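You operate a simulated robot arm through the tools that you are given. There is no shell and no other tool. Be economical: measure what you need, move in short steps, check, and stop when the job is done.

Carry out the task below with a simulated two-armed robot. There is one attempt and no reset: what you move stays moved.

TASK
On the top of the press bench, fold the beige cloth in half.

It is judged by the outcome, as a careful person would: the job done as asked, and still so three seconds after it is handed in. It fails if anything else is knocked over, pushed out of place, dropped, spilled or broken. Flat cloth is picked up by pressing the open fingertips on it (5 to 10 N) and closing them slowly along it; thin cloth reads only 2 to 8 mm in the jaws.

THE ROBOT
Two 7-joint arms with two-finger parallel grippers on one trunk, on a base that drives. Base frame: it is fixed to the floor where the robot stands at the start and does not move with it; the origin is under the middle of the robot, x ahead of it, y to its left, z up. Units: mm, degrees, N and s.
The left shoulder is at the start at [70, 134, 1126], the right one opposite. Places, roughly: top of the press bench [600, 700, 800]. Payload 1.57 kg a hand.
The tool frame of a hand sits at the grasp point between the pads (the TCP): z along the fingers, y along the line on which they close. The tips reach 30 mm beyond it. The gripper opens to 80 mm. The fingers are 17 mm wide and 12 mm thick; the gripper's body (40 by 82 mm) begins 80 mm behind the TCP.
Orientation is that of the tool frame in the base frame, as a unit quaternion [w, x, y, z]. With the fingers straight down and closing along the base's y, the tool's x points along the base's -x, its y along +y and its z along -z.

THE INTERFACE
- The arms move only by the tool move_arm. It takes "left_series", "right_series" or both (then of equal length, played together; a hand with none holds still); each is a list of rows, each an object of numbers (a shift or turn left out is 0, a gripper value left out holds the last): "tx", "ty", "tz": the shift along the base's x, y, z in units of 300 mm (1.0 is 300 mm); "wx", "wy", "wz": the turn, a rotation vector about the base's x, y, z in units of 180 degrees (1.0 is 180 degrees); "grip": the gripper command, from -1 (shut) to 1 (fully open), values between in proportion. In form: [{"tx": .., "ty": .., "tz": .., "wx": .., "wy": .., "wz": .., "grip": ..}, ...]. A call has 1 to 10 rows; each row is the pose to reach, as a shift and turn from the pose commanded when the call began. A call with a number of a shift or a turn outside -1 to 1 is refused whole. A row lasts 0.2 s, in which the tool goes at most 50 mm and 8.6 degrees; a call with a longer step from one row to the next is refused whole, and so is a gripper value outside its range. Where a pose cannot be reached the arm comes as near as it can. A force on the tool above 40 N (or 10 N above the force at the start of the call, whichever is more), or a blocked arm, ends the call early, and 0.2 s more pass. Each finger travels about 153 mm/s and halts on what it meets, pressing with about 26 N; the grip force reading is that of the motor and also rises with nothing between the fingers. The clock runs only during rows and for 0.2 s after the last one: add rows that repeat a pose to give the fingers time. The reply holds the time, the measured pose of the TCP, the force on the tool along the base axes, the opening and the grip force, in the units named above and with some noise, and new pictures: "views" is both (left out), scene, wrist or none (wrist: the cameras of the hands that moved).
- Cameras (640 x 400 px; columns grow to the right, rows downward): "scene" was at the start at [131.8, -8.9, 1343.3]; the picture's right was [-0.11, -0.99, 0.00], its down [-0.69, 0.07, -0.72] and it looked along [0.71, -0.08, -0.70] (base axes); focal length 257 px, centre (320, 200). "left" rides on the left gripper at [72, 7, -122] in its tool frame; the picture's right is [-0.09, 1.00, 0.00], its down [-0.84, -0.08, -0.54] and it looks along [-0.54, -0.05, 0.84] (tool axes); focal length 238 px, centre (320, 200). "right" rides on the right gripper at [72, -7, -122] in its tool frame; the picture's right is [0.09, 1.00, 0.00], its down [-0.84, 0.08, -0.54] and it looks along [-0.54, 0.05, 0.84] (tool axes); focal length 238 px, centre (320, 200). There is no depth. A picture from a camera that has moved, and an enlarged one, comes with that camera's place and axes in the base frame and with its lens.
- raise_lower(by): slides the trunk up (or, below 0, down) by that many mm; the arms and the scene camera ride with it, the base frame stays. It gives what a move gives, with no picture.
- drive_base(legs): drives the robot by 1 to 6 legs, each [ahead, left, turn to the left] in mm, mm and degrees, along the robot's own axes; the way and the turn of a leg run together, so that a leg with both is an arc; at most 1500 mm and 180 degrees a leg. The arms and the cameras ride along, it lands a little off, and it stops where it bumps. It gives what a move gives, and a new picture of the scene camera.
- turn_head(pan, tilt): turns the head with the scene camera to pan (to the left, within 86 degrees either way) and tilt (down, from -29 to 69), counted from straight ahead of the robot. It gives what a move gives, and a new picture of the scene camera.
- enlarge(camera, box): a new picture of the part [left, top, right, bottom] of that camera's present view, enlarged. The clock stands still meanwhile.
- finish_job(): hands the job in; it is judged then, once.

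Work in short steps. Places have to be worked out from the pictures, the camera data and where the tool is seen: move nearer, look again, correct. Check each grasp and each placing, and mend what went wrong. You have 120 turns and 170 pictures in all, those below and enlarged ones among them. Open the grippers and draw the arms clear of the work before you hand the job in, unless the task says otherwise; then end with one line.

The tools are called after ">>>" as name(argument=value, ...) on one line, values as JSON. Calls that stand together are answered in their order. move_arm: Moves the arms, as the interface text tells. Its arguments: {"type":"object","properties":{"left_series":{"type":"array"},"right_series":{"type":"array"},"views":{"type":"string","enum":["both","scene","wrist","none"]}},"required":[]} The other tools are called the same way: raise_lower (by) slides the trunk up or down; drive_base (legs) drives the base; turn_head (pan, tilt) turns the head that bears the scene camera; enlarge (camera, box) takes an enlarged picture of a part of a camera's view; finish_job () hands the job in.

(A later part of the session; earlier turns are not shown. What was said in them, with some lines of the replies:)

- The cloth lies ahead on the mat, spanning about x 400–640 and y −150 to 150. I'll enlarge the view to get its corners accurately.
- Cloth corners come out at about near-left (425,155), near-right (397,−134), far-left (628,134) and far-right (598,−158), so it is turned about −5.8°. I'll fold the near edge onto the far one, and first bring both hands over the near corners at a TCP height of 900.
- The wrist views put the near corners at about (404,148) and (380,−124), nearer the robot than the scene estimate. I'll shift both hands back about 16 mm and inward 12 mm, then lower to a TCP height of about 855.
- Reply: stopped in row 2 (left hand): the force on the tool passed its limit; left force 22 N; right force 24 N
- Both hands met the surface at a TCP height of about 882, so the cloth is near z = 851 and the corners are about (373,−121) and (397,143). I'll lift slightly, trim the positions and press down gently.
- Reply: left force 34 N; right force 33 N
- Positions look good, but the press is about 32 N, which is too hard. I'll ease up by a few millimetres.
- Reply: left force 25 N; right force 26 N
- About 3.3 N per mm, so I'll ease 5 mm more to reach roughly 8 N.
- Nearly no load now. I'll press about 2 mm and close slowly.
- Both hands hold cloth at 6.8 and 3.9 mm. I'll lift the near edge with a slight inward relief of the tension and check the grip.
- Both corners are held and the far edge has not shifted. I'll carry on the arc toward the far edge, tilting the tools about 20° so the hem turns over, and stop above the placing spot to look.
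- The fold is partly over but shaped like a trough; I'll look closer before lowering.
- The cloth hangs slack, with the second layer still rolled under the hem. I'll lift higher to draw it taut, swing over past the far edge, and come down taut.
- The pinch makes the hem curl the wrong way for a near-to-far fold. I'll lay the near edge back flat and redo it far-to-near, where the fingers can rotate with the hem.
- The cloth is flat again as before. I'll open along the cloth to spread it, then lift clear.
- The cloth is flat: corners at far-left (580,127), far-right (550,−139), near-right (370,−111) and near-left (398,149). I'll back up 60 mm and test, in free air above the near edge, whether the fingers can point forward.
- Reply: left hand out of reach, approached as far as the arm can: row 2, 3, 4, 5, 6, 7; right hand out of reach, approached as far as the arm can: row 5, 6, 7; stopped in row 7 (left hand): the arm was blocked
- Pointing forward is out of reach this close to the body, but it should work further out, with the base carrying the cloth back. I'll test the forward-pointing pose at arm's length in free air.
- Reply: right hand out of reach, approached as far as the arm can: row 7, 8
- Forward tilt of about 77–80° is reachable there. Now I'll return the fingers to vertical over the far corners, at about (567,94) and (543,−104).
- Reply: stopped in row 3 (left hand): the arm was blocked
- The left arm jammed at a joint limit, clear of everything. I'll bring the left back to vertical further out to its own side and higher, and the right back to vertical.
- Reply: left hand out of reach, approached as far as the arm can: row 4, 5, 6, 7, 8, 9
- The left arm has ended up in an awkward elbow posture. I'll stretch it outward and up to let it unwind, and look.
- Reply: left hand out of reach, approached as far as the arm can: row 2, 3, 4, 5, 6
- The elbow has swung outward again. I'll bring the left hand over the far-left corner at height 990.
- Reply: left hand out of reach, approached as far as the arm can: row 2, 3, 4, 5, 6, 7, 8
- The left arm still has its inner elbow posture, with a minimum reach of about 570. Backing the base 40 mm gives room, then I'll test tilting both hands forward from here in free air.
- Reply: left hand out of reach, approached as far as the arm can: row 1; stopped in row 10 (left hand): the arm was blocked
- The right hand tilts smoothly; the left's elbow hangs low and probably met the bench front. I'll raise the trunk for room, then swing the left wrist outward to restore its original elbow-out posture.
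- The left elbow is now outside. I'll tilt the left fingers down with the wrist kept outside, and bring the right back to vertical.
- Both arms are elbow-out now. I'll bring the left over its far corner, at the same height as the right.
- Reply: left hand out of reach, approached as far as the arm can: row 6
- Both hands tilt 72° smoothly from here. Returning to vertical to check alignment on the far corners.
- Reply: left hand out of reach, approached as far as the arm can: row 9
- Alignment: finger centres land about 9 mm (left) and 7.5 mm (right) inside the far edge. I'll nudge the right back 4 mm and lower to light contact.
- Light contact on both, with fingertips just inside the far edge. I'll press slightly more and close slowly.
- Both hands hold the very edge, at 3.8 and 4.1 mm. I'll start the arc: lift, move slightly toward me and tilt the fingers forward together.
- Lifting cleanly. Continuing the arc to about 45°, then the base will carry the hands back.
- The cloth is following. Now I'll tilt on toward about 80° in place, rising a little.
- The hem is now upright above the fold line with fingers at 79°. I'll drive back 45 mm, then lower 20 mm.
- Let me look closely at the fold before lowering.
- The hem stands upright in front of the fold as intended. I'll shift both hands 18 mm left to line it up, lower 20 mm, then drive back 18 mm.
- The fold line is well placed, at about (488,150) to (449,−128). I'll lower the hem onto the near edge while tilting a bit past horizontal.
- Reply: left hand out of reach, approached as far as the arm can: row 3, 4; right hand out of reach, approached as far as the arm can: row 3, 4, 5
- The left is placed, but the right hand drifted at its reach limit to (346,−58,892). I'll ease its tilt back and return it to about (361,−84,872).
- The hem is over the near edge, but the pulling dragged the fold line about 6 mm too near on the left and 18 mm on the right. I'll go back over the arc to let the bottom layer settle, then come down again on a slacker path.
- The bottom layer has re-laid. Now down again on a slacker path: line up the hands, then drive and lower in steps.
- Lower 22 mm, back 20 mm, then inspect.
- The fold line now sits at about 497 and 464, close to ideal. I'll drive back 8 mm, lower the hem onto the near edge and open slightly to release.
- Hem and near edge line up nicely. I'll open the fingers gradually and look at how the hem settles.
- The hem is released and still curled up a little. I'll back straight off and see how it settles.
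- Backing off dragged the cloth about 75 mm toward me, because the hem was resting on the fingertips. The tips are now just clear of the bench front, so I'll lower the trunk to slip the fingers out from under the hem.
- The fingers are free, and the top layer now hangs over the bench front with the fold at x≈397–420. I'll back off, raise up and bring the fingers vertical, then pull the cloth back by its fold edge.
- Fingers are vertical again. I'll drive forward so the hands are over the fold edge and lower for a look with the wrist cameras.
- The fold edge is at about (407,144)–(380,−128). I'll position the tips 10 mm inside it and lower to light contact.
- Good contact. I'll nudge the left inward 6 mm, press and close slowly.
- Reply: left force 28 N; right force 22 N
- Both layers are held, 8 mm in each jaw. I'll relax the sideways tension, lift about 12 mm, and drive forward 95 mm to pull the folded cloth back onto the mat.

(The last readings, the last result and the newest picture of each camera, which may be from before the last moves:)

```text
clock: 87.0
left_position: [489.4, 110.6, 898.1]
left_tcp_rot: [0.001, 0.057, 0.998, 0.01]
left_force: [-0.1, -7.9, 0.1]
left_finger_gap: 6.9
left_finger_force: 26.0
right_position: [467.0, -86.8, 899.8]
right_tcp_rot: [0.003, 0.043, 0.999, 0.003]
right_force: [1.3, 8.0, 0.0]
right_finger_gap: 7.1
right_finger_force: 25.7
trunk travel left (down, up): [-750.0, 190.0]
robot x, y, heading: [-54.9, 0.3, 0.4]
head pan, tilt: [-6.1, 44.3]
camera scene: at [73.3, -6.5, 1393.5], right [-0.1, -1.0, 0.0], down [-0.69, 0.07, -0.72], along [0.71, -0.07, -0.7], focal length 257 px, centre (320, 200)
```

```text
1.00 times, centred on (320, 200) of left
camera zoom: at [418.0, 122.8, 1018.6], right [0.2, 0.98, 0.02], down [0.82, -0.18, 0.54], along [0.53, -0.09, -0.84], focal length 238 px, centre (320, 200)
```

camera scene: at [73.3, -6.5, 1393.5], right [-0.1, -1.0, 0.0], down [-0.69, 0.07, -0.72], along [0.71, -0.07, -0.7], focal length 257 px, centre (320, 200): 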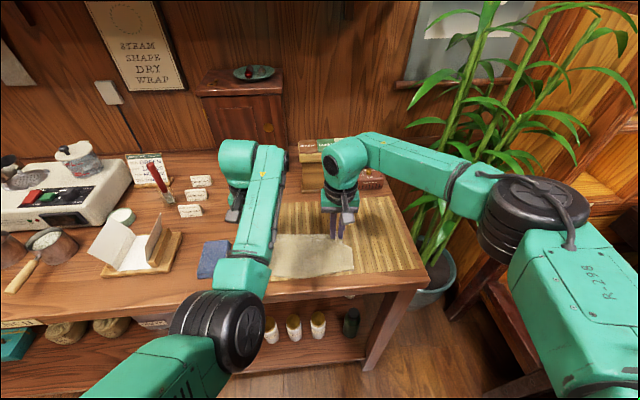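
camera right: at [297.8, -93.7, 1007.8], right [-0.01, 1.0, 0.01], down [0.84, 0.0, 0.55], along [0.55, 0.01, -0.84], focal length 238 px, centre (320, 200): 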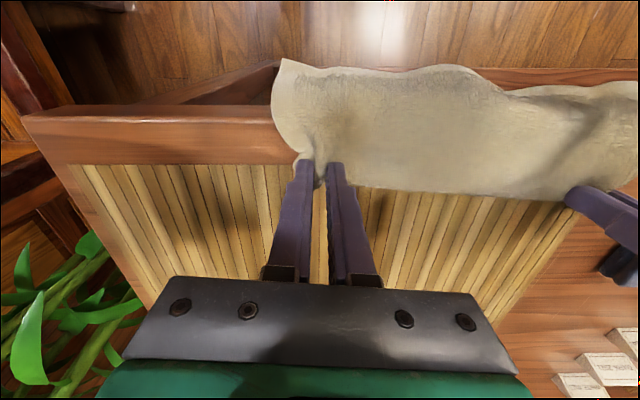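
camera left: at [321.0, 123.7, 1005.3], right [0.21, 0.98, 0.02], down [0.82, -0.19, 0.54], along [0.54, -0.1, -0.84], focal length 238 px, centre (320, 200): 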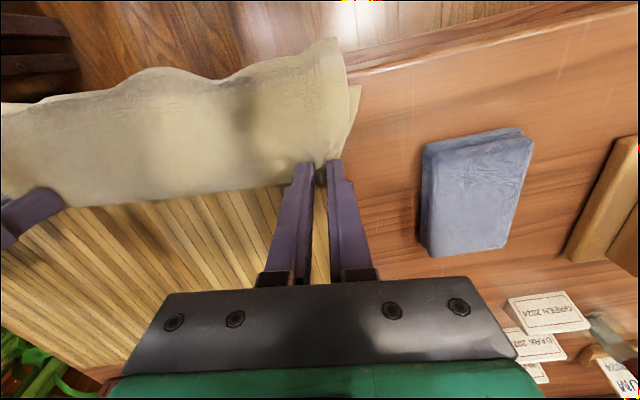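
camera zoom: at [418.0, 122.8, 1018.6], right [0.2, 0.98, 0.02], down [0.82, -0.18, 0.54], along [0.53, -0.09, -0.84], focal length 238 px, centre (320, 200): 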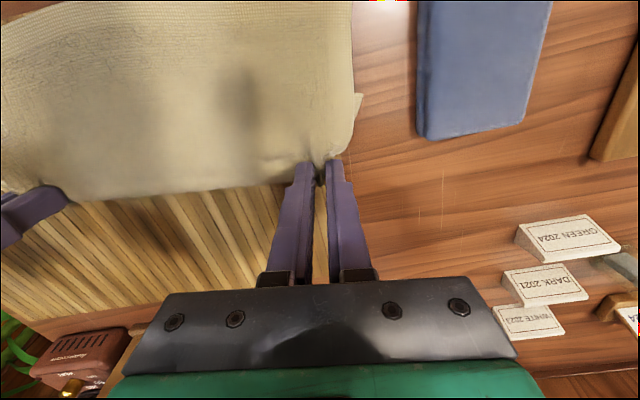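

That worked: the folded cloth is back on the mat with the top layer flat. I'll lower, open to spread it, lift and inspect.

>>> move_arm(left_series=[{"tz": -0.035, "ty": 0.01}, {"tz": -0.04, "ty": 0.01, "grip": -0.75}, {"tz": -0.04, "ty": 0.01, "grip": -0.5}, {"tz": -0.04, "ty": 0.01, "grip": -0.25}, {"tz": -0.04, "ty": 0.01, "grip": 0}, {"tz": -0.04, "ty": 0.01, "grip": 0}, {"tz": 0.05, "ty": 0.01}, {"tz": 0.2, "ty": 0.05}, {"tz": 0.35, "ty": 0.1}, {"tz": 0.5, "ty": 0.15}], right_series=[{"tz": -0.04, "ty": -0.01}, {"tz": -0.045, "ty": -0.01, "grip": -0.75}, {"tz": -0.045, "ty": -0.01, "grip": -0.5}, {"tz": -0.045, "ty": -0.01, "grip": -0.25}, {"tz": -0.045, "ty": -0.01, "grip": 0}, {"tz": -0.045, "ty": -0.01, "grip": 0}, {"tz": 0.05, "ty": -0.01}, {"tz": 0.2, "ty": -0.05}, {"tz": 0.35, "ty": -0.1}, {"tz": 0.5, "ty": -0.15}])

```text
clock: 89.2
left_position: [512.9, 158.7, 1045.8]
left_tcp_rot: [0.001, 0.056, 0.998, 0.011]
left_force: [-0.6, 0.2, 0.2]
left_finger_gap: 40.2
left_finger_force: 0.1
left hand out of reach, approached as far as the arm can: row 9, 10
right_position: [467.7, -131.5, 1049.4]
right_tcp_rot: [0.002, 0.042, 0.999, 0.003]
right_force: [0.1, -0.5, 0.1]
right_finger_gap: 39.9
right_finger_force: 0.0
trunk travel left (down, up): [-750.0, 190.0]
robot x, y, heading: [-57.7, -2.2, 0.3]
head pan, tilt: [-6.1, 44.3]
camera scene: at [72.8, -6.2, 1393.4], right [-0.1, -1.0, 0.0], down [-0.69, 0.07, -0.72], along [0.71, -0.07, -0.7], focal length 257 px, centre (320, 200)
camera right: at [395.0, -132.1, 1172.2], right [-0.01, 1.0, 0.01], down [0.84, 0.0, 0.55], along [0.55, 0.01, -0.84], focal length 238 px, centre (320, 200)
camera left: at [440.6, 172.0, 1166.2], right [0.2, 0.98, 0.02], down [0.82, -0.18, 0.54], along [0.53, -0.09, -0.84], focal length 238 px, centre (320, 200)
```

scene: 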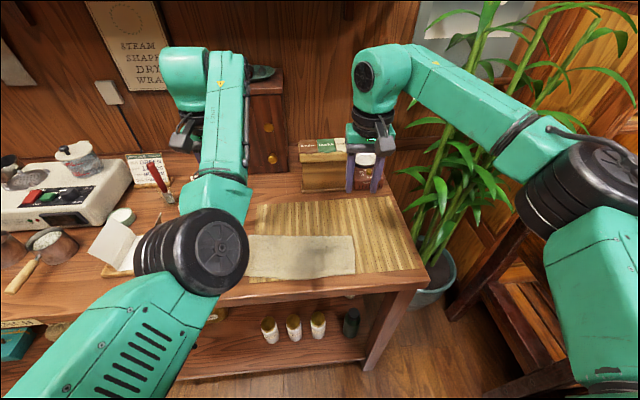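
right: 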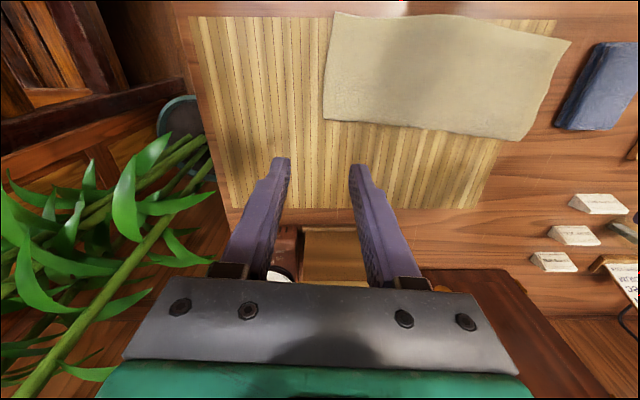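
left: 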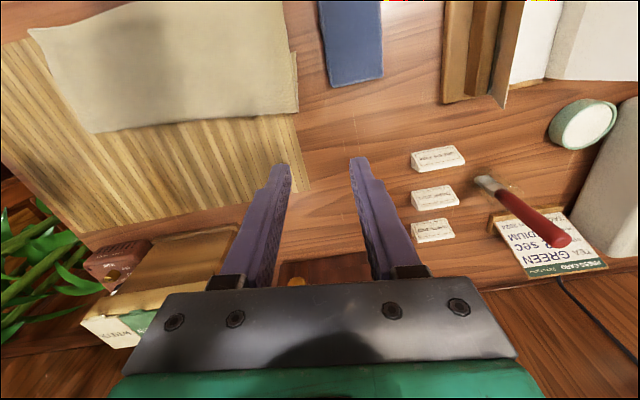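

The fold lies flat, but the top layer measures about 113 mm and the bottom about 70, so the hem overhangs by roughly 43 mm. I'll re-grip the hem from above, roll it forward, and re-lay it on the true half.

>>> drive_base(legs=[[-93, 0, 0]])

>>> move_arm(left_series=[{"tz": -0.1, "ty": -0.05}, {"tz": -0.22, "ty": -0.1}, {"tz": -0.34, "ty": -0.142}, {"tz": -0.42, "ty": -0.142}, {"tz": -0.42, "ty": -0.142}], right_series=[{"tz": -0.1, "ty": 0.06, "tx": 0.01}, {"tz": -0.22, "ty": 0.12, "tx": 0.02}, {"tz": -0.34, "ty": 0.17, "tx": 0.02}, {"tz": -0.42, "ty": 0.17, "tx": 0.02}, {"tz": -0.42, "ty": 0.17, "tx": 0.02}])

```text
clock: 90.4
left_position: [421.9, 158.1, 1043.0]
left_tcp_rot: [-0.001, 0.056, 0.998, 0.011]
left_force: [-1.7, -0.8, 0.2]
left_finger_gap: 39.9
left_finger_force: 0.1
right_position: [378.0, -132.7, 1047.2]
right_tcp_rot: [0.001, 0.043, 0.999, 0.003]
right_force: [-0.4, 0.5, -0.3]
right_finger_gap: 40.0
right_finger_force: 0.1
trunk travel left (down, up): [-750.0, 190.0]
robot x, y, heading: [-152.8, -0.4, 0.4]
head pan, tilt: [-6.1, 44.3]
camera scene: at [-16.5, -7.4, 1393.1], right [-0.1, -1.0, 0.0], down [-0.7, 0.07, -0.71], along [0.71, -0.07, -0.7], focal length 257 px, centre (320, 200)
```

scene: 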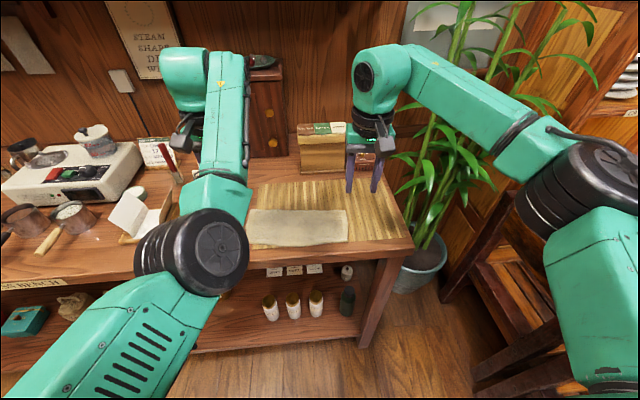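

```text
clock: 91.6
left_position: [422.2, 115.5, 918.8]
left_tcp_rot: [0.001, 0.055, 0.998, 0.011]
left_force: [-0.8, -1.0, 0.4]
left_finger_gap: 40.0
left_finger_force: 0.1
right_position: [382.8, -82.7, 923.8]
right_tcp_rot: [0.002, 0.043, 0.999, 0.003]
right_force: [0.4, 0.4, 0.2]
right_finger_gap: 40.0
right_finger_force: 0.0
trunk travel left (down, up): [-750.0, 190.0]
robot x, y, heading: [-152.5, 4.4, 0.6]
head pan, tilt: [-6.1, 44.3]
camera scene: at [-19.2, -7.5, 1393.4], right [-0.1, -1.0, 0.0], down [-0.7, 0.07, -0.72], along [0.71, -0.07, -0.7], focal length 257 px, centre (320, 200)
camera right: at [309.6, -83.0, 1045.2], right [-0.01, 1.0, 0.01], down [0.84, 0.0, 0.55], along [0.55, 0.01, -0.84], focal length 238 px, centre (320, 200)
camera left: at [348.6, 127.7, 1040.5], right [0.2, 0.98, 0.02], down [0.82, -0.18, 0.54], along [0.53, -0.09, -0.84], focal length 238 px, centre (320, 200)
```

scene: 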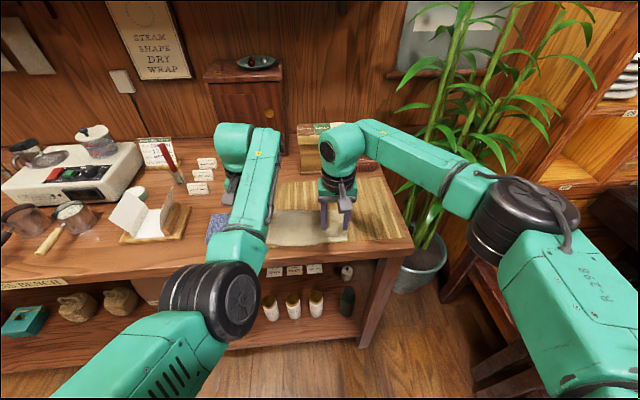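
right: 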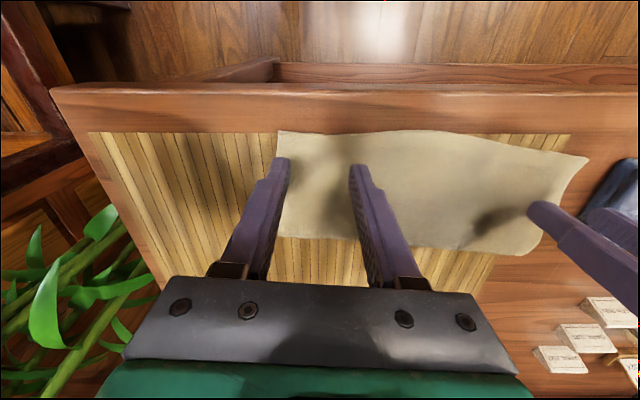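
left: 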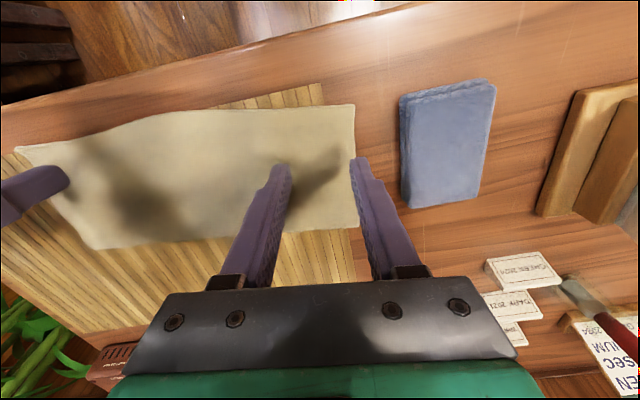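

Right is aligned; left is 24 mm too deep. I'll correct it and lower both to light contact just inside the hem.

>>> move_arm(left_series=[{"tx": -0.08, "tz": -0.03}, {"tx": -0.08, "tz": -0.09}, {"tx": -0.08, "tz": -0.11}, {"tx": -0.08, "tz": -0.116}, {"tx": -0.08, "tz": -0.116}], right_series=[{"tz": -0.04}, {"tz": -0.11}, {"tz": -0.125}, {"tz": -0.132}, {"tz": -0.132}], views="wrist")

```text
clock: 92.8
left_position: [396.4, 118.0, 884.6]
left_tcp_rot: [0.002, 0.055, 0.998, 0.013]
left_force: [0.4, 0.7, 1.6]
left_finger_gap: 40.2
left_finger_force: 0.0
right_position: [382.7, -83.3, 884.5]
right_tcp_rot: [0.001, 0.043, 0.999, 0.003]
right_force: [0.8, -0.1, 2.2]
right_finger_gap: 40.1
right_finger_force: 0.0
trunk travel left (down, up): [-750.0, 190.0]
robot x, y, heading: [-145.3, 0.2, 0.7]
head pan, tilt: [-6.1, 44.3]
camera right: at [309.9, -83.2, 1006.3], right [-0.01, 1.0, 0.01], down [0.84, 0.0, 0.55], along [0.55, 0.01, -0.84], focal length 238 px, centre (320, 200)
camera left: at [325.6, 130.2, 1005.2], right [0.2, 0.98, 0.02], down [0.82, -0.18, 0.54], along [0.54, -0.09, -0.84], focal length 238 px, centre (320, 200)
```

right: 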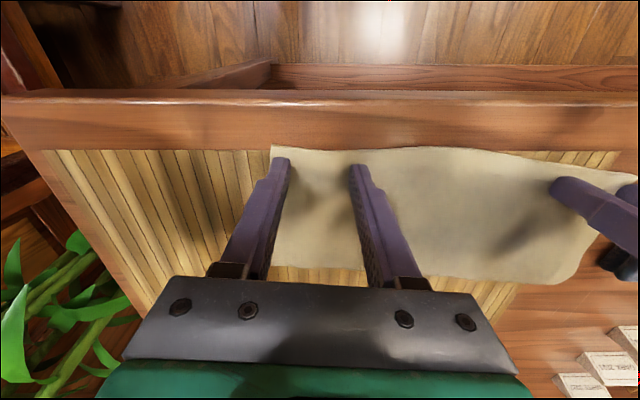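
left: 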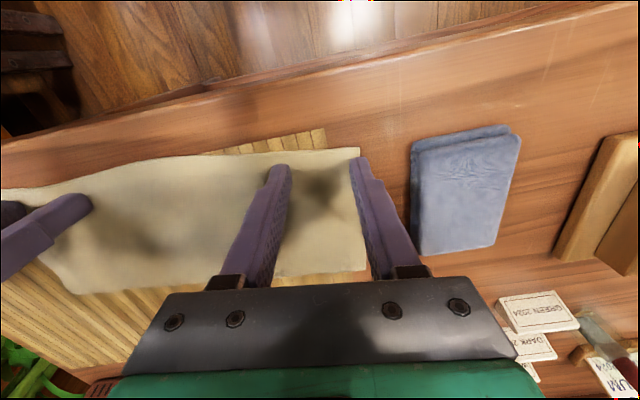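

In place. Nudge left inward 5 mm, press slightly and close slowly.

>>> move_arm(left_series=[{"tz": 0.005, "ty": -0.018}, {"tz": -0.007, "ty": -0.018}, {"tz": -0.007, "ty": -0.018, "grip": -0.15}, {"tz": -0.007, "ty": -0.018, "grip": -0.3}, {"tz": -0.007, "ty": -0.018, "grip": -0.45}, {"tz": -0.007, "ty": -0.018, "grip": -0.6}, {"tz": -0.007, "ty": -0.018, "grip": -0.75}, {"tz": -0.007, "ty": -0.018, "grip": -0.88}, {"tz": -0.007, "ty": -0.018, "grip": -1}, {"tz": -0.007, "ty": -0.018, "grip": -1}], right_series=[{"tz": 0.0}, {"tz": -0.007}, {"tz": -0.007, "grip": -0.15}, {"tz": -0.007, "grip": -0.3}, {"tz": -0.007, "grip": -0.45}, {"tz": -0.007, "grip": -0.6}, {"tz": -0.007, "grip": -0.75}, {"tz": -0.007, "grip": -0.88}, {"tz": -0.007, "grip": -1}, {"tz": -0.007, "grip": -1}], views="wrist")

```text
clock: 95.0
left_position: [396.2, 113.9, 883.0]
left_tcp_rot: [0.002, 0.053, 0.999, 0.013]
left_force: [1.0, -5.4, 14.2]
left_finger_gap: 5.2
left_finger_force: 25.8
right_position: [381.0, -83.5, 884.5]
right_tcp_rot: [0.004, 0.045, 0.999, 0.005]
right_force: [0.4, 2.8, 4.5]
right_finger_gap: 2.9
right_finger_force: 24.3
trunk travel left (down, up): [-750.0, 190.0]
robot x, y, heading: [-152.1, 1.2, 0.6]
head pan, tilt: [-6.1, 44.3]
camera right: at [307.7, -84.0, 1005.6], right [-0.01, 1.0, 0.01], down [0.84, 0.0, 0.55], along [0.55, 0.01, -0.84], focal length 238 px, centre (320, 200)
camera left: at [323.9, 125.4, 1003.7], right [0.2, 0.98, 0.03], down [0.82, -0.18, 0.54], along [0.54, -0.09, -0.84], focal length 238 px, centre (320, 200)
```

right: 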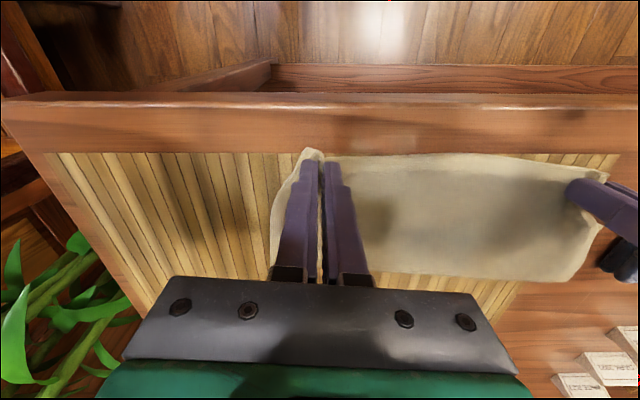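
left: 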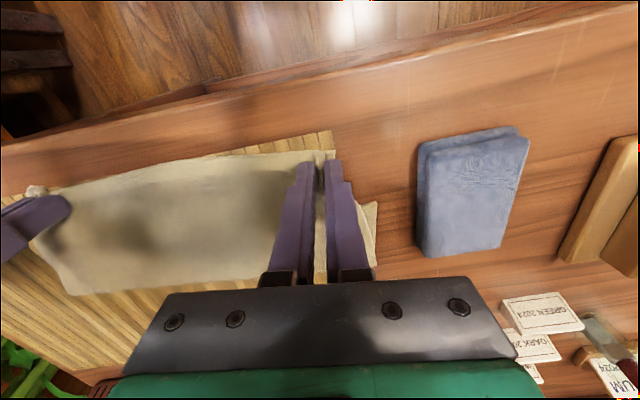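

Single layer held in both. The bottom layer's near-left corner is visible at about (434,150), confirming the target. I'll lift the hem and roll it forward.

>>> move_arm(left_series=[{"tz": 0.04, "ty": -0.005}, {"tz": 0.1, "tx": 0.03, "ty": -0.007}, {"tz": 0.14, "tx": 0.06, "ty": -0.007}, {"tz": 0.14, "tx": 0.06, "ty": -0.007}], right_series=[{"tz": 0.04, "ty": 0.005}, {"tz": 0.1, "tx": 0.03, "ty": 0.007}, {"tz": 0.14, "tx": 0.06, "ty": 0.007}, {"tz": 0.14, "tx": 0.06, "ty": 0.007}], views="none")

>>> drive_base(legs=[[45, 0, 0]])

>>> move_arm(left_series=[{"tz": 0.05}, {"tz": 0.09}, {"tz": 0.09}], right_series=[{"tz": 0.05}, {"tz": 0.09}, {"tz": 0.09}], views="none")

>>> drive_base(legs=[[60, 0, 0]])

>>> enlarge(camera="right", box=[0, 0, 640, 400])

>>> enlarge(camera="left", box=[0, 0, 640, 400])

```text
clock: 96.0
left_position: [414.4, 107.0, 923.8]
left_tcp_rot: [0.0, 0.056, 0.998, 0.01]
left_force: [0.4, 0.7, 0.0]
left_finger_gap: 5.6
left_finger_force: 24.9
right_position: [400.8, -79.9, 923.7]
right_tcp_rot: [0.002, 0.044, 0.999, 0.004]
right_force: [-0.2, -0.3, -0.1]
right_finger_gap: 2.7
right_finger_force: 24.1
trunk travel left (down, up): [-750.0, 190.0]
robot x, y, heading: [-150.8, 1.8, 1.1]
head pan, tilt: [-6.1, 44.3]
```

```text
clock: 96.9
left_position: [455.4, 108.2, 925.6]
left_tcp_rot: [0.003, 0.057, 0.998, 0.011]
left_force: [-0.6, -0.6, 0.2]
left_finger_gap: 5.6
left_finger_force: 25.2
right_position: [440.8, -79.8, 925.0]
right_tcp_rot: [0.004, 0.044, 0.999, 0.003]
right_force: [-1.3, -1.1, -0.1]
right_finger_gap: 2.4
right_finger_force: 23.5
trunk travel left (down, up): [-750.0, 190.0]
robot x, y, heading: [-105.6, 5.5, 0.6]
head pan, tilt: [-6.1, 44.3]
camera scene: at [20.3, -7.1, 1393.9], right [-0.1, -1.0, 0.0], down [-0.69, 0.07, -0.72], along [0.71, -0.07, -0.7], focal length 257 px, centre (320, 200)
```

scene: 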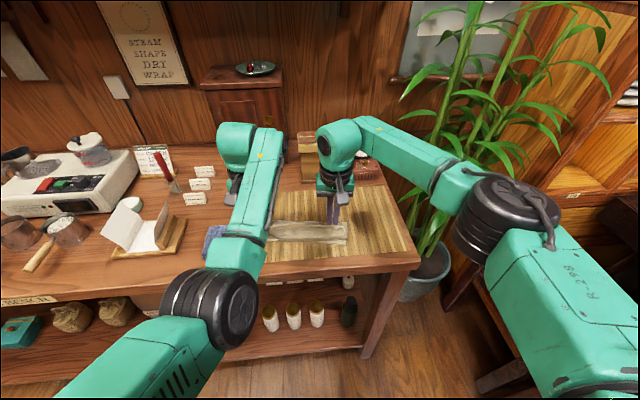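

```text
clock: 97.7
left_position: [459.3, 107.8, 950.7]
left_tcp_rot: [0.001, 0.056, 0.998, 0.011]
left_force: [-0.1, 0.5, -0.8]
left_finger_gap: 5.3
left_finger_force: 25.5
right_position: [445.4, -79.5, 950.4]
right_tcp_rot: [0.002, 0.044, 0.999, 0.004]
right_force: [0.7, -0.8, -0.7]
right_finger_gap: 2.5
right_finger_force: 24.1
trunk travel left (down, up): [-750.0, 190.0]
robot x, y, heading: [-108.3, 1.4, 0.1]
head pan, tilt: [-6.1, 44.3]
```

```text
clock: 98.6
left_position: [515.1, 108.9, 953.8]
left_tcp_rot: [0.003, 0.057, 0.998, 0.01]
left_force: [-0.5, 0.1, 0.0]
left_finger_gap: 5.3
left_finger_force: 25.5
right_position: [500.7, -79.0, 950.1]
right_tcp_rot: [0.003, 0.043, 0.999, 0.003]
right_force: [0.5, -0.5, 0.5]
right_finger_gap: 2.6
right_finger_force: 23.9
trunk travel left (down, up): [-750.0, 190.0]
robot x, y, heading: [-46.4, 2.3, 0.4]
head pan, tilt: [-6.1, 44.3]
camera scene: at [81.5, -6.6, 1393.8], right [-0.1, -1.0, 0.0], down [-0.69, 0.07, -0.72], along [0.71, -0.07, -0.7], focal length 257 px, centre (320, 200)
```

scene: 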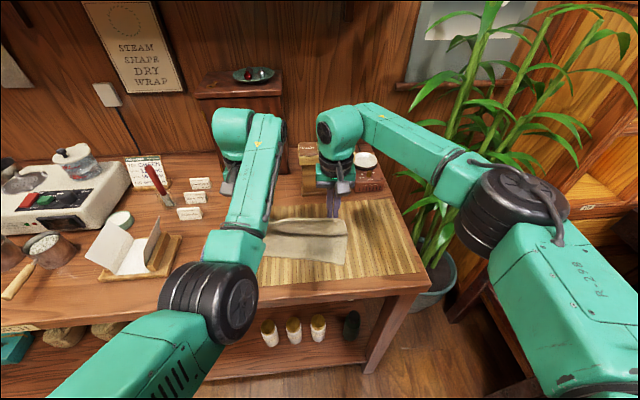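

```text
1.00 times, centred on (320, 200) of right
camera zoom: at [428.3, -79.6, 1072.9], right [0.0, 1.0, 0.01], down [0.84, 0.0, 0.55], along [0.55, 0.01, -0.84], focal length 238 px, centre (320, 200)
```

zoom: 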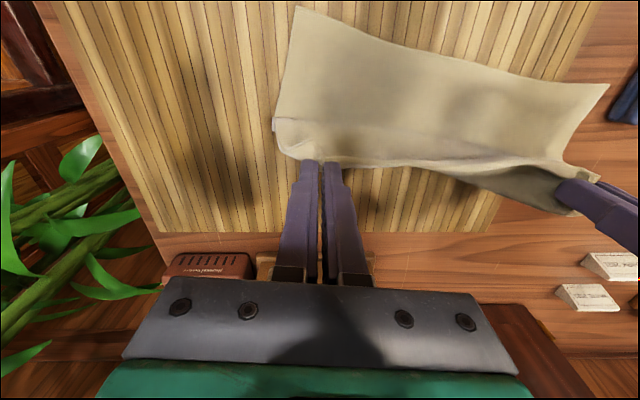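

```text
1.00 times, centred on (320, 200) of left
camera zoom: at [443.7, 121.1, 1073.3], right [0.2, 0.98, 0.02], down [0.82, -0.18, 0.54], along [0.54, -0.09, -0.84], focal length 238 px, centre (320, 200)
```

zoom: 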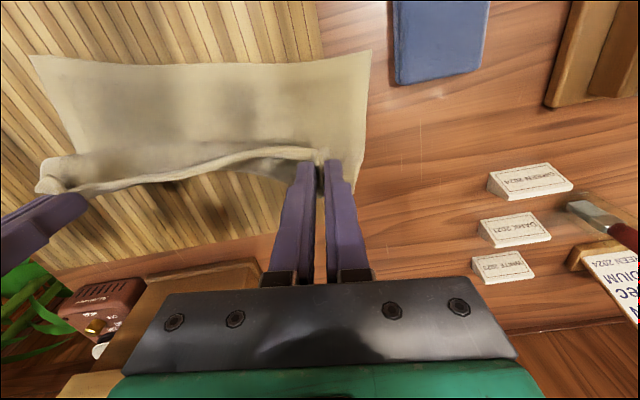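

Now I see the bottom layer: near corners at about (456,165) and (406,−94), turned about −11°. I'll roll the hem slightly further on the left and match the yaw, then look.

>>> move_arm(left_series=[{"tx": 0.04, "ty": 0.01, "wz": -0.01}, {"tx": 0.08, "ty": 0.02, "wz": -0.02}, {"tx": 0.11, "ty": 0.03, "wz": -0.028, "tz": -0.03}, {"tx": 0.11, "ty": 0.03, "wz": -0.028, "tz": -0.05}], right_series=[{"tx": 0.01, "ty": 0.01, "wz": -0.01}, {"tx": 0.03, "ty": 0.02, "wz": -0.02}, {"tx": 0.04, "ty": 0.03, "wz": -0.028, "tz": -0.03}, {"tx": 0.04, "ty": 0.03, "wz": -0.028, "tz": -0.05}], views="wrist")

```text
clock: 99.6
left_position: [550.7, 117.9, 937.0]
left_tcp_rot: [0.002, 0.101, 0.995, 0.01]
left_force: [-0.6, -0.5, -1.7]
left_finger_gap: 5.4
left_finger_force: 24.8
right_position: [516.7, -69.9, 936.6]
right_tcp_rot: [0.003, 0.088, 0.996, 0.003]
right_force: [-0.2, 0.5, 1.4]
right_finger_gap: 2.7
right_finger_force: 24.0
trunk travel left (down, up): [-750.0, 190.0]
robot x, y, heading: [-48.3, -1.0, 0.5]
head pan, tilt: [-6.1, 44.3]
camera right: at [443.5, -64.5, 1057.1], right [0.08, 1.0, 0.01], down [0.83, -0.07, 0.55], along [0.55, -0.04, -0.84], focal length 238 px, centre (320, 200)
camera left: at [480.1, 136.5, 1057.2], right [0.29, 0.96, 0.02], down [0.8, -0.25, 0.54], along [0.52, -0.14, -0.84], focal length 238 px, centre (320, 200)
```

right: 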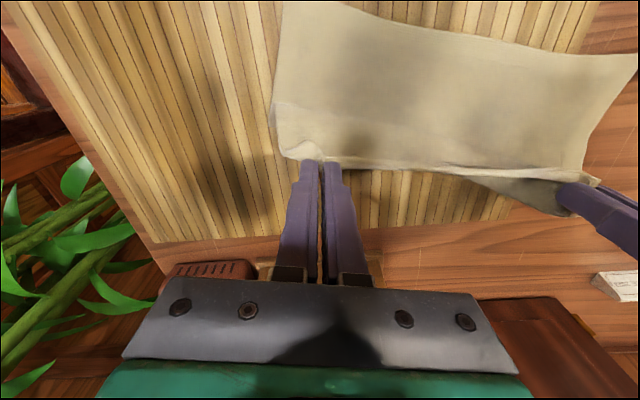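
left: 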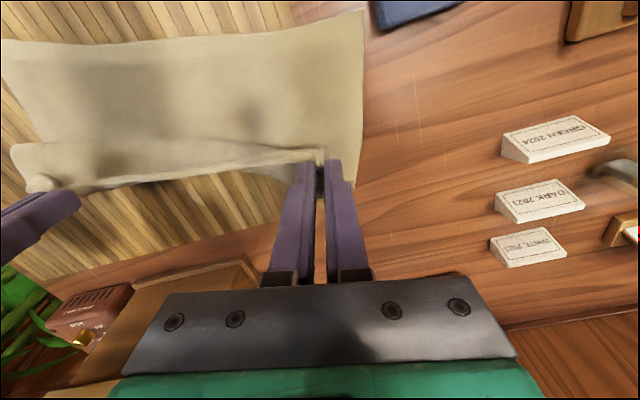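

The bottom is spread out, with near corners now about (470,173) and (419,−85). I'll bring the hem back down onto that edge along a slack, descending path.

>>> drive_base(legs=[[-32, 0, 0]])

>>> move_arm(left_series=[{"tz": -0.03, "ty": 0.02}, {"tz": -0.04, "ty": 0.025}], right_series=[{"tz": -0.03, "ty": 0.02}, {"tz": -0.04, "ty": 0.025}], views="none")

>>> drive_base(legs=[[-24, 0, 0]])

>>> move_arm(left_series=[{"tz": -0.03, "ty": 0.02}, {"tz": -0.06, "ty": 0.025}], right_series=[{"tz": -0.03, "ty": 0.02}, {"tz": -0.06, "ty": 0.025}], views="wrist")

```text
clock: 100.5
left_position: [523.7, 118.5, 933.4]
left_tcp_rot: [-0.001, 0.101, 0.995, 0.01]
left_force: [-0.2, -0.2, -0.1]
left_finger_gap: 5.5
left_finger_force: 25.8
right_position: [489.8, -70.8, 932.5]
right_tcp_rot: [-0.001, 0.088, 0.996, 0.004]
right_force: [0.9, 1.1, -0.6]
right_finger_gap: 2.7
right_finger_force: 24.2
trunk travel left (down, up): [-750.0, 190.0]
robot x, y, heading: [-76.8, 2.8, 0.2]
head pan, tilt: [-6.1, 44.3]
camera scene: at [60.8, -6.9, 1392.6], right [-0.1, -1.0, 0.0], down [-0.7, 0.07, -0.71], along [0.71, -0.07, -0.7], focal length 257 px, centre (320, 200)
```

scene: 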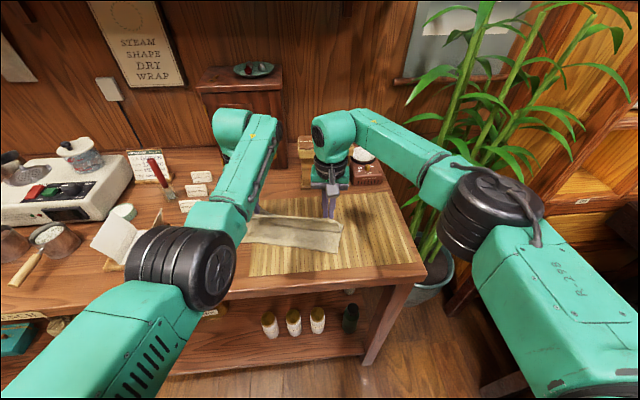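

```text
clock: 101.1
left_position: [521.2, 123.9, 922.5]
left_tcp_rot: [0.001, 0.1, 0.995, 0.011]
left_force: [-0.1, -0.3, 0.4]
left_finger_gap: 5.3
left_finger_force: 26.1
right_position: [486.8, -62.0, 921.4]
right_tcp_rot: [0.002, 0.088, 0.996, 0.004]
right_force: [0.7, -0.1, 0.4]
right_finger_gap: 2.5
right_finger_force: 23.5
trunk travel left (down, up): [-750.0, 190.0]
robot x, y, heading: [-76.1, 4.5, 0.6]
head pan, tilt: [-6.1, 44.3]
```

```text
clock: 101.9
left_position: [498.4, 124.0, 921.4]
left_tcp_rot: [-0.001, 0.1, 0.995, 0.01]
left_force: [-0.3, 0.3, -0.8]
left_finger_gap: 5.4
left_finger_force: 25.2
right_position: [464.0, -63.2, 920.6]
right_tcp_rot: [0.001, 0.088, 0.996, 0.003]
right_force: [-0.5, 0.5, 1.2]
right_finger_gap: 2.5
right_finger_force: 23.9
trunk travel left (down, up): [-750.0, 190.0]
robot x, y, heading: [-101.2, 0.7, 0.6]
head pan, tilt: [-6.1, 44.3]
camera scene: at [35.1, -7.1, 1392.7], right [-0.1, -1.0, 0.0], down [-0.7, 0.07, -0.71], along [0.71, -0.07, -0.7], focal length 257 px, centre (320, 200)
```

scene: 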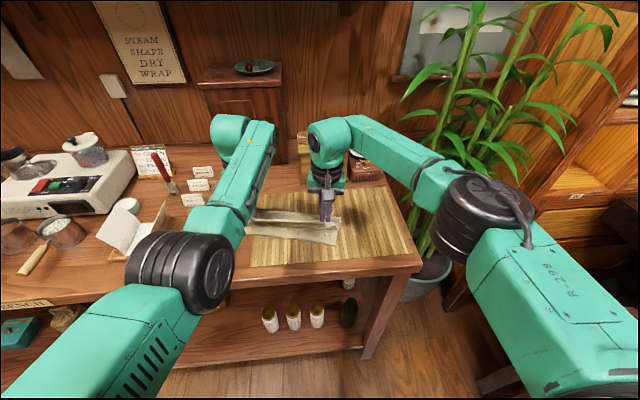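

```text
clock: 102.5
left_position: [496.5, 132.4, 906.3]
left_tcp_rot: [0.0, 0.1, 0.995, 0.01]
left_force: [-0.1, -0.6, 0.0]
left_finger_gap: 5.1
left_finger_force: 26.0
right_position: [463.0, -55.4, 904.8]
right_tcp_rot: [0.002, 0.088, 0.996, 0.004]
right_force: [-0.4, -0.1, -0.7]
right_finger_gap: 2.7
right_finger_force: 23.8
trunk travel left (down, up): [-750.0, 190.0]
robot x, y, heading: [-102.8, 1.6, 0.7]
head pan, tilt: [-6.1, 44.3]
camera right: at [390.1, -50.0, 1026.2], right [0.08, 1.0, 0.01], down [0.84, -0.07, 0.54], along [0.54, -0.04, -0.84], focal length 238 px, centre (320, 200)
camera left: at [426.3, 151.7, 1026.4], right [0.29, 0.96, 0.02], down [0.8, -0.25, 0.54], along [0.52, -0.14, -0.84], focal length 238 px, centre (320, 200)
```

right: 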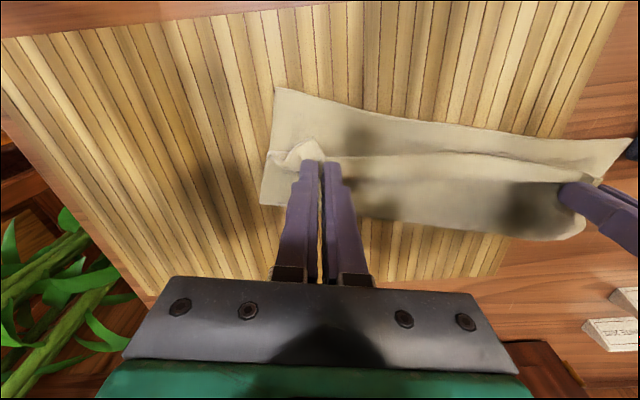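
left: 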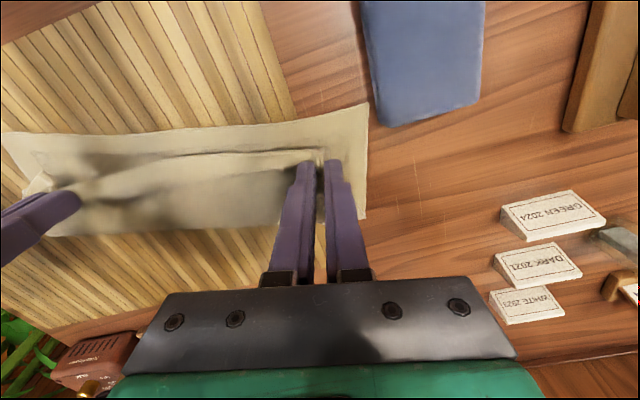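

Fold depth now reads about 96–98 mm, close to half. The final hem target is left (478,141) and right (432,−51), so I'll move the hands there and lower.

>>> move_arm(left_series=[{"tx": -0.03, "ty": 0.015, "tz": -0.02, "wz": -0.005}, {"tx": -0.063, "ty": 0.03, "tz": -0.045, "wz": -0.01}, {"tx": -0.065, "ty": 0.03, "tz": -0.062, "wz": -0.012}, {"tx": -0.065, "ty": 0.03, "tz": -0.062, "wz": -0.012}], right_series=[{"tx": -0.05, "ty": 0.007, "tz": -0.02, "wz": -0.005}, {"tx": -0.1, "ty": 0.014, "tz": -0.04, "wz": -0.01}, {"tx": -0.103, "ty": 0.014, "tz": -0.058, "wz": -0.012}, {"tx": -0.103, "ty": 0.014, "tz": -0.058, "wz": -0.012}], views="wrist")

```text
clock: 103.5
left_position: [475.8, 142.4, 888.1]
left_tcp_rot: [0.002, 0.12, 0.993, 0.011]
left_force: [-0.1, -3.6, 2.2]
left_finger_gap: 5.3
left_finger_force: 25.4
right_position: [430.8, -50.1, 889.4]
right_tcp_rot: [0.002, 0.107, 0.994, 0.004]
right_force: [1.0, 3.9, 1.9]
right_finger_gap: 2.7
right_finger_force: 23.9
trunk travel left (down, up): [-750.0, 190.0]
robot x, y, heading: [-100.8, 0.5, 0.3]
head pan, tilt: [-6.1, 44.3]
camera right: at [357.5, -43.1, 1010.0], right [0.12, 0.99, 0.01], down [0.83, -0.11, 0.55], along [0.54, -0.06, -0.84], focal length 238 px, centre (320, 200)
camera left: at [405.2, 162.9, 1008.5], right [0.32, 0.95, 0.02], down [0.79, -0.28, 0.54], along [0.52, -0.16, -0.84], focal length 238 px, centre (320, 200)
```

right: 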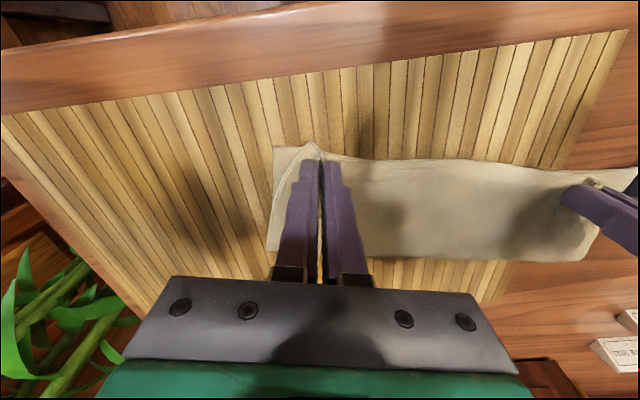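
left: 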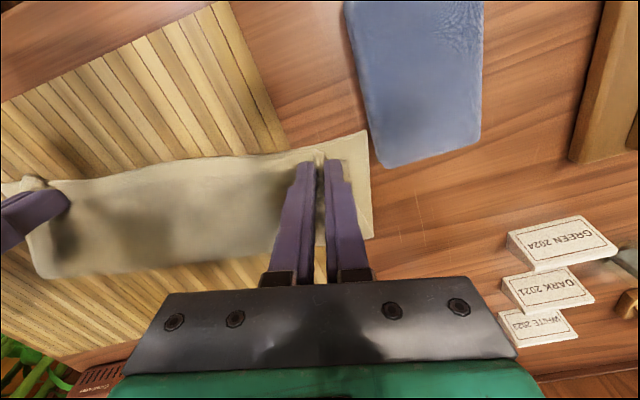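

The hem lies right along the bottom edge. I'll release by opening slowly (only to 32 mm, to stay clear of the blue cloth) and lift straight up.

>>> move_arm(left_series=[{"tz": -0.005, "grip": -0.85}, {"tz": -0.005, "grip": -0.65}, {"tz": -0.005, "grip": -0.45}, {"tz": -0.005, "grip": -0.25}, {"tz": -0.005, "grip": -0.25}, {"tz": 0.03}, {"tz": 0.1}, {"tz": 0.25}, {"tz": 0.4}], right_series=[{"tz": -0.008, "grip": -0.85}, {"tz": -0.008, "grip": -0.65}, {"tz": -0.008, "grip": -0.45}, {"tz": -0.008, "grip": -0.25}, {"tz": -0.008, "grip": -0.25}, {"tz": 0.03}, {"tz": 0.1}, {"tz": 0.25}, {"tz": 0.4}])

```text
clock: 105.5
left_position: [473.7, 138.5, 1008.3]
left_tcp_rot: [0.001, 0.12, 0.993, 0.009]
left_force: [-0.4, -0.1, -0.5]
left_finger_gap: 30.0
left_finger_force: 0.1
right_position: [428.2, -52.7, 1009.7]
right_tcp_rot: [0.002, 0.107, 0.994, 0.003]
right_force: [0.2, 0.3, -0.7]
right_finger_gap: 29.9
right_finger_force: 0.1
trunk travel left (down, up): [-750.0, 190.0]
robot x, y, heading: [-97.8, -0.8, 0.5]
head pan, tilt: [-6.1, 44.3]
camera scene: at [28.3, -7.6, 1393.4], right [-0.1, -1.0, 0.0], down [-0.69, 0.07, -0.72], along [0.71, -0.07, -0.7], focal length 257 px, centre (320, 200)
camera right: at [355.9, -42.8, 1130.8], right [0.12, 0.99, 0.01], down [0.83, -0.11, 0.55], along [0.54, -0.06, -0.84], focal length 238 px, centre (320, 200)
camera left: at [403.9, 160.7, 1129.2], right [0.32, 0.95, 0.02], down [0.79, -0.28, 0.54], along [0.52, -0.16, -0.84], focal length 238 px, centre (320, 200)
```

scene: 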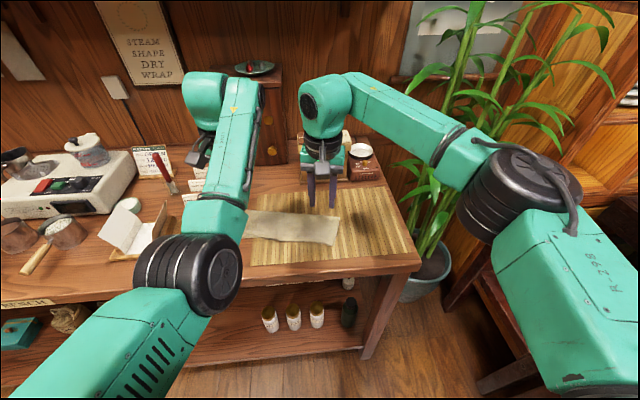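
right: 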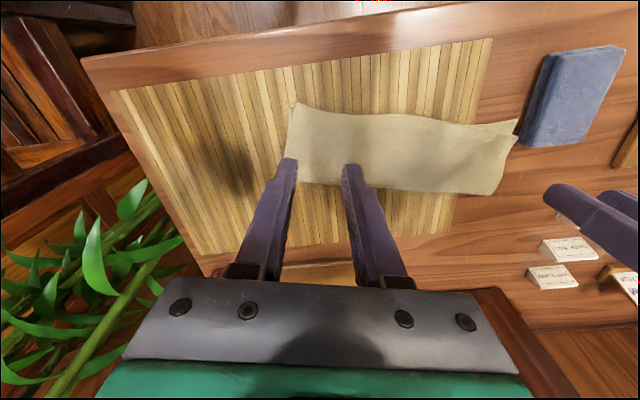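
left: 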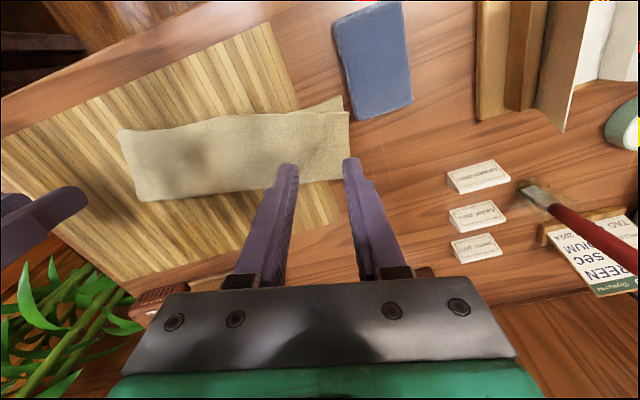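

The cloth is folded nearly exactly in half, with a small corner of the bottom layer showing at near-left. I'll raise the trunk and back off for a clear look.

>>> raise_lower(by=100)

>>> drive_base(legs=[[-220, 0, 0]])

>>> enlarge(camera="right", box=[0, 0, 640, 400])

>>> enlarge(camera="scene", box=[220, 160, 380, 260])

```text
clock: 106.8
left_position: [474.6, 139.3, 1108.2]
left_tcp_rot: [0.001, 0.118, 0.993, 0.011]
left_force: [-0.1, -0.2, 0.5]
left_finger_gap: 30.1
left_finger_force: 0.1
right_position: [429.9, -50.5, 1107.1]
right_tcp_rot: [0.003, 0.107, 0.994, 0.003]
right_force: [-0.5, 0.2, -0.3]
right_finger_gap: 30.2
right_finger_force: 0.1
trunk travel left (down, up): [-850.0, 90.0]
robot x, y, heading: [-102.5, -1.4, 0.7]
head pan, tilt: [-6.1, 44.3]
```

```text
clock: 108.5
left_position: [256.7, 138.6, 1106.8]
left_tcp_rot: [0.0, 0.117, 0.993, 0.01]
left_force: [0.6, 0.2, 0.2]
left_finger_gap: 29.8
left_finger_force: 0.1
right_position: [211.6, -52.4, 1107.0]
right_tcp_rot: [0.002, 0.105, 0.994, 0.003]
right_force: [0.3, -0.2, -0.2]
right_finger_gap: 30.2
right_finger_force: 0.0
trunk travel left (down, up): [-850.0, 90.0]
robot x, y, heading: [-323.1, -2.5, 0.9]
head pan, tilt: [-6.1, 44.3]
camera scene: at [-186.6, -8.9, 1492.9], right [-0.09, -1.0, 0.0], down [-0.7, 0.07, -0.71], along [0.71, -0.07, -0.7], focal length 257 px, centre (320, 200)
```

scene: 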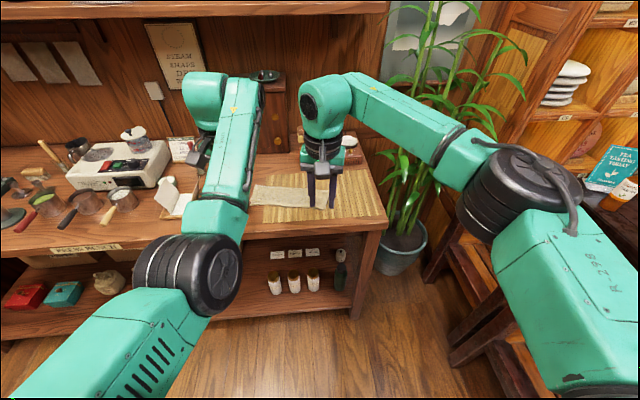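

```text
1.00 times, centred on (320, 200) of right
camera zoom: at [140.3, -42.9, 1228.7], right [0.12, 0.99, 0.01], down [0.83, -0.1, 0.54], along [0.54, -0.06, -0.84], focal length 238 px, centre (320, 200)
```

zoom: 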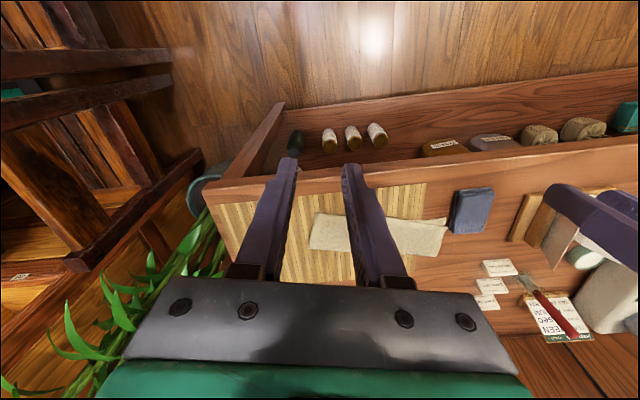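

```text
4.00 times, centred on (300, 210) of scene
camera zoom: at [-186.6, -8.9, 1492.9], right [-0.09, -1.0, 0.0], down [-0.7, 0.07, -0.71], along [0.71, -0.07, -0.7], focal length 1027 px, centre (400, 160)
```

zoom: 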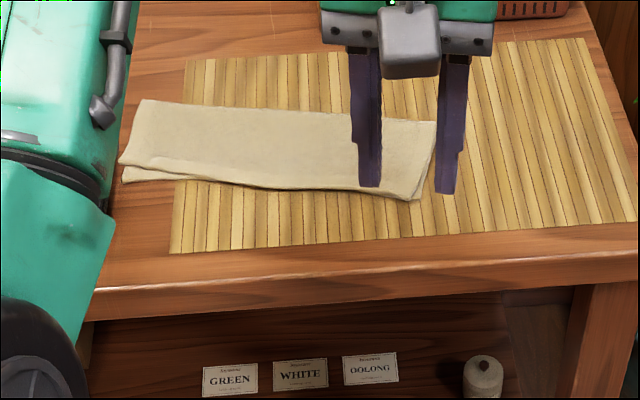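

The cloth is folded in half and flat, within about a centimetre at one corner, and everything else is in place. I'll open the grippers fully, then hand in.

>>> move_arm(left_series=[{"grip": 1}, {"grip": 1}], right_series=[{"grip": 1}, {"grip": 1}], views="scene")

>>> finish_job()

```text
clock: 109.1
left_position: [255.4, 140.1, 1107.2]
left_tcp_rot: [0.0, 0.116, 0.993, 0.011]
left_force: [0.2, -0.7, 0.4]
left_finger_gap: 80.1
left_finger_force: 0.2
right_position: [211.5, -52.3, 1107.4]
right_tcp_rot: [0.002, 0.106, 0.994, 0.003]
right_force: [-0.1, -0.4, -0.5]
right_finger_gap: 80.0
right_finger_force: 0.1
trunk travel left (down, up): [-850.0, 90.0]
robot x, y, heading: [-324.0, -1.4, 0.8]
head pan, tilt: [-6.1, 44.3]
camera scene: at [-188.6, -8.9, 1493.2], right [-0.09, -1.0, 0.0], down [-0.7, 0.07, -0.71], along [0.71, -0.07, -0.7], focal length 257 px, centre (320, 200)
```

scene: 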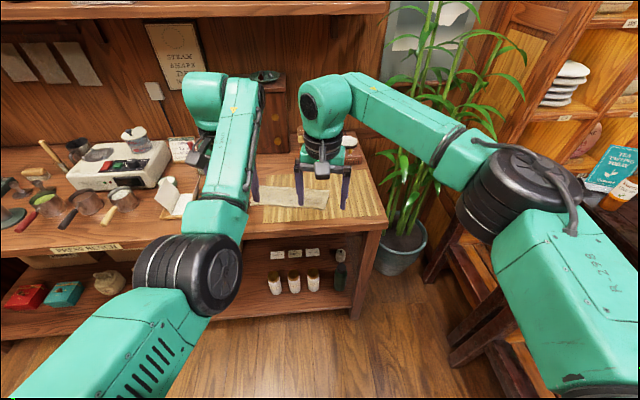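

```text
The job is handed in.
```

The beige cloth lies folded in half on top of the press bench, with about 1 cm of the bottom layer showing at the near-left corner; it ended up turned about 13° and slightly farther back, and I saw nothing else disturbed.
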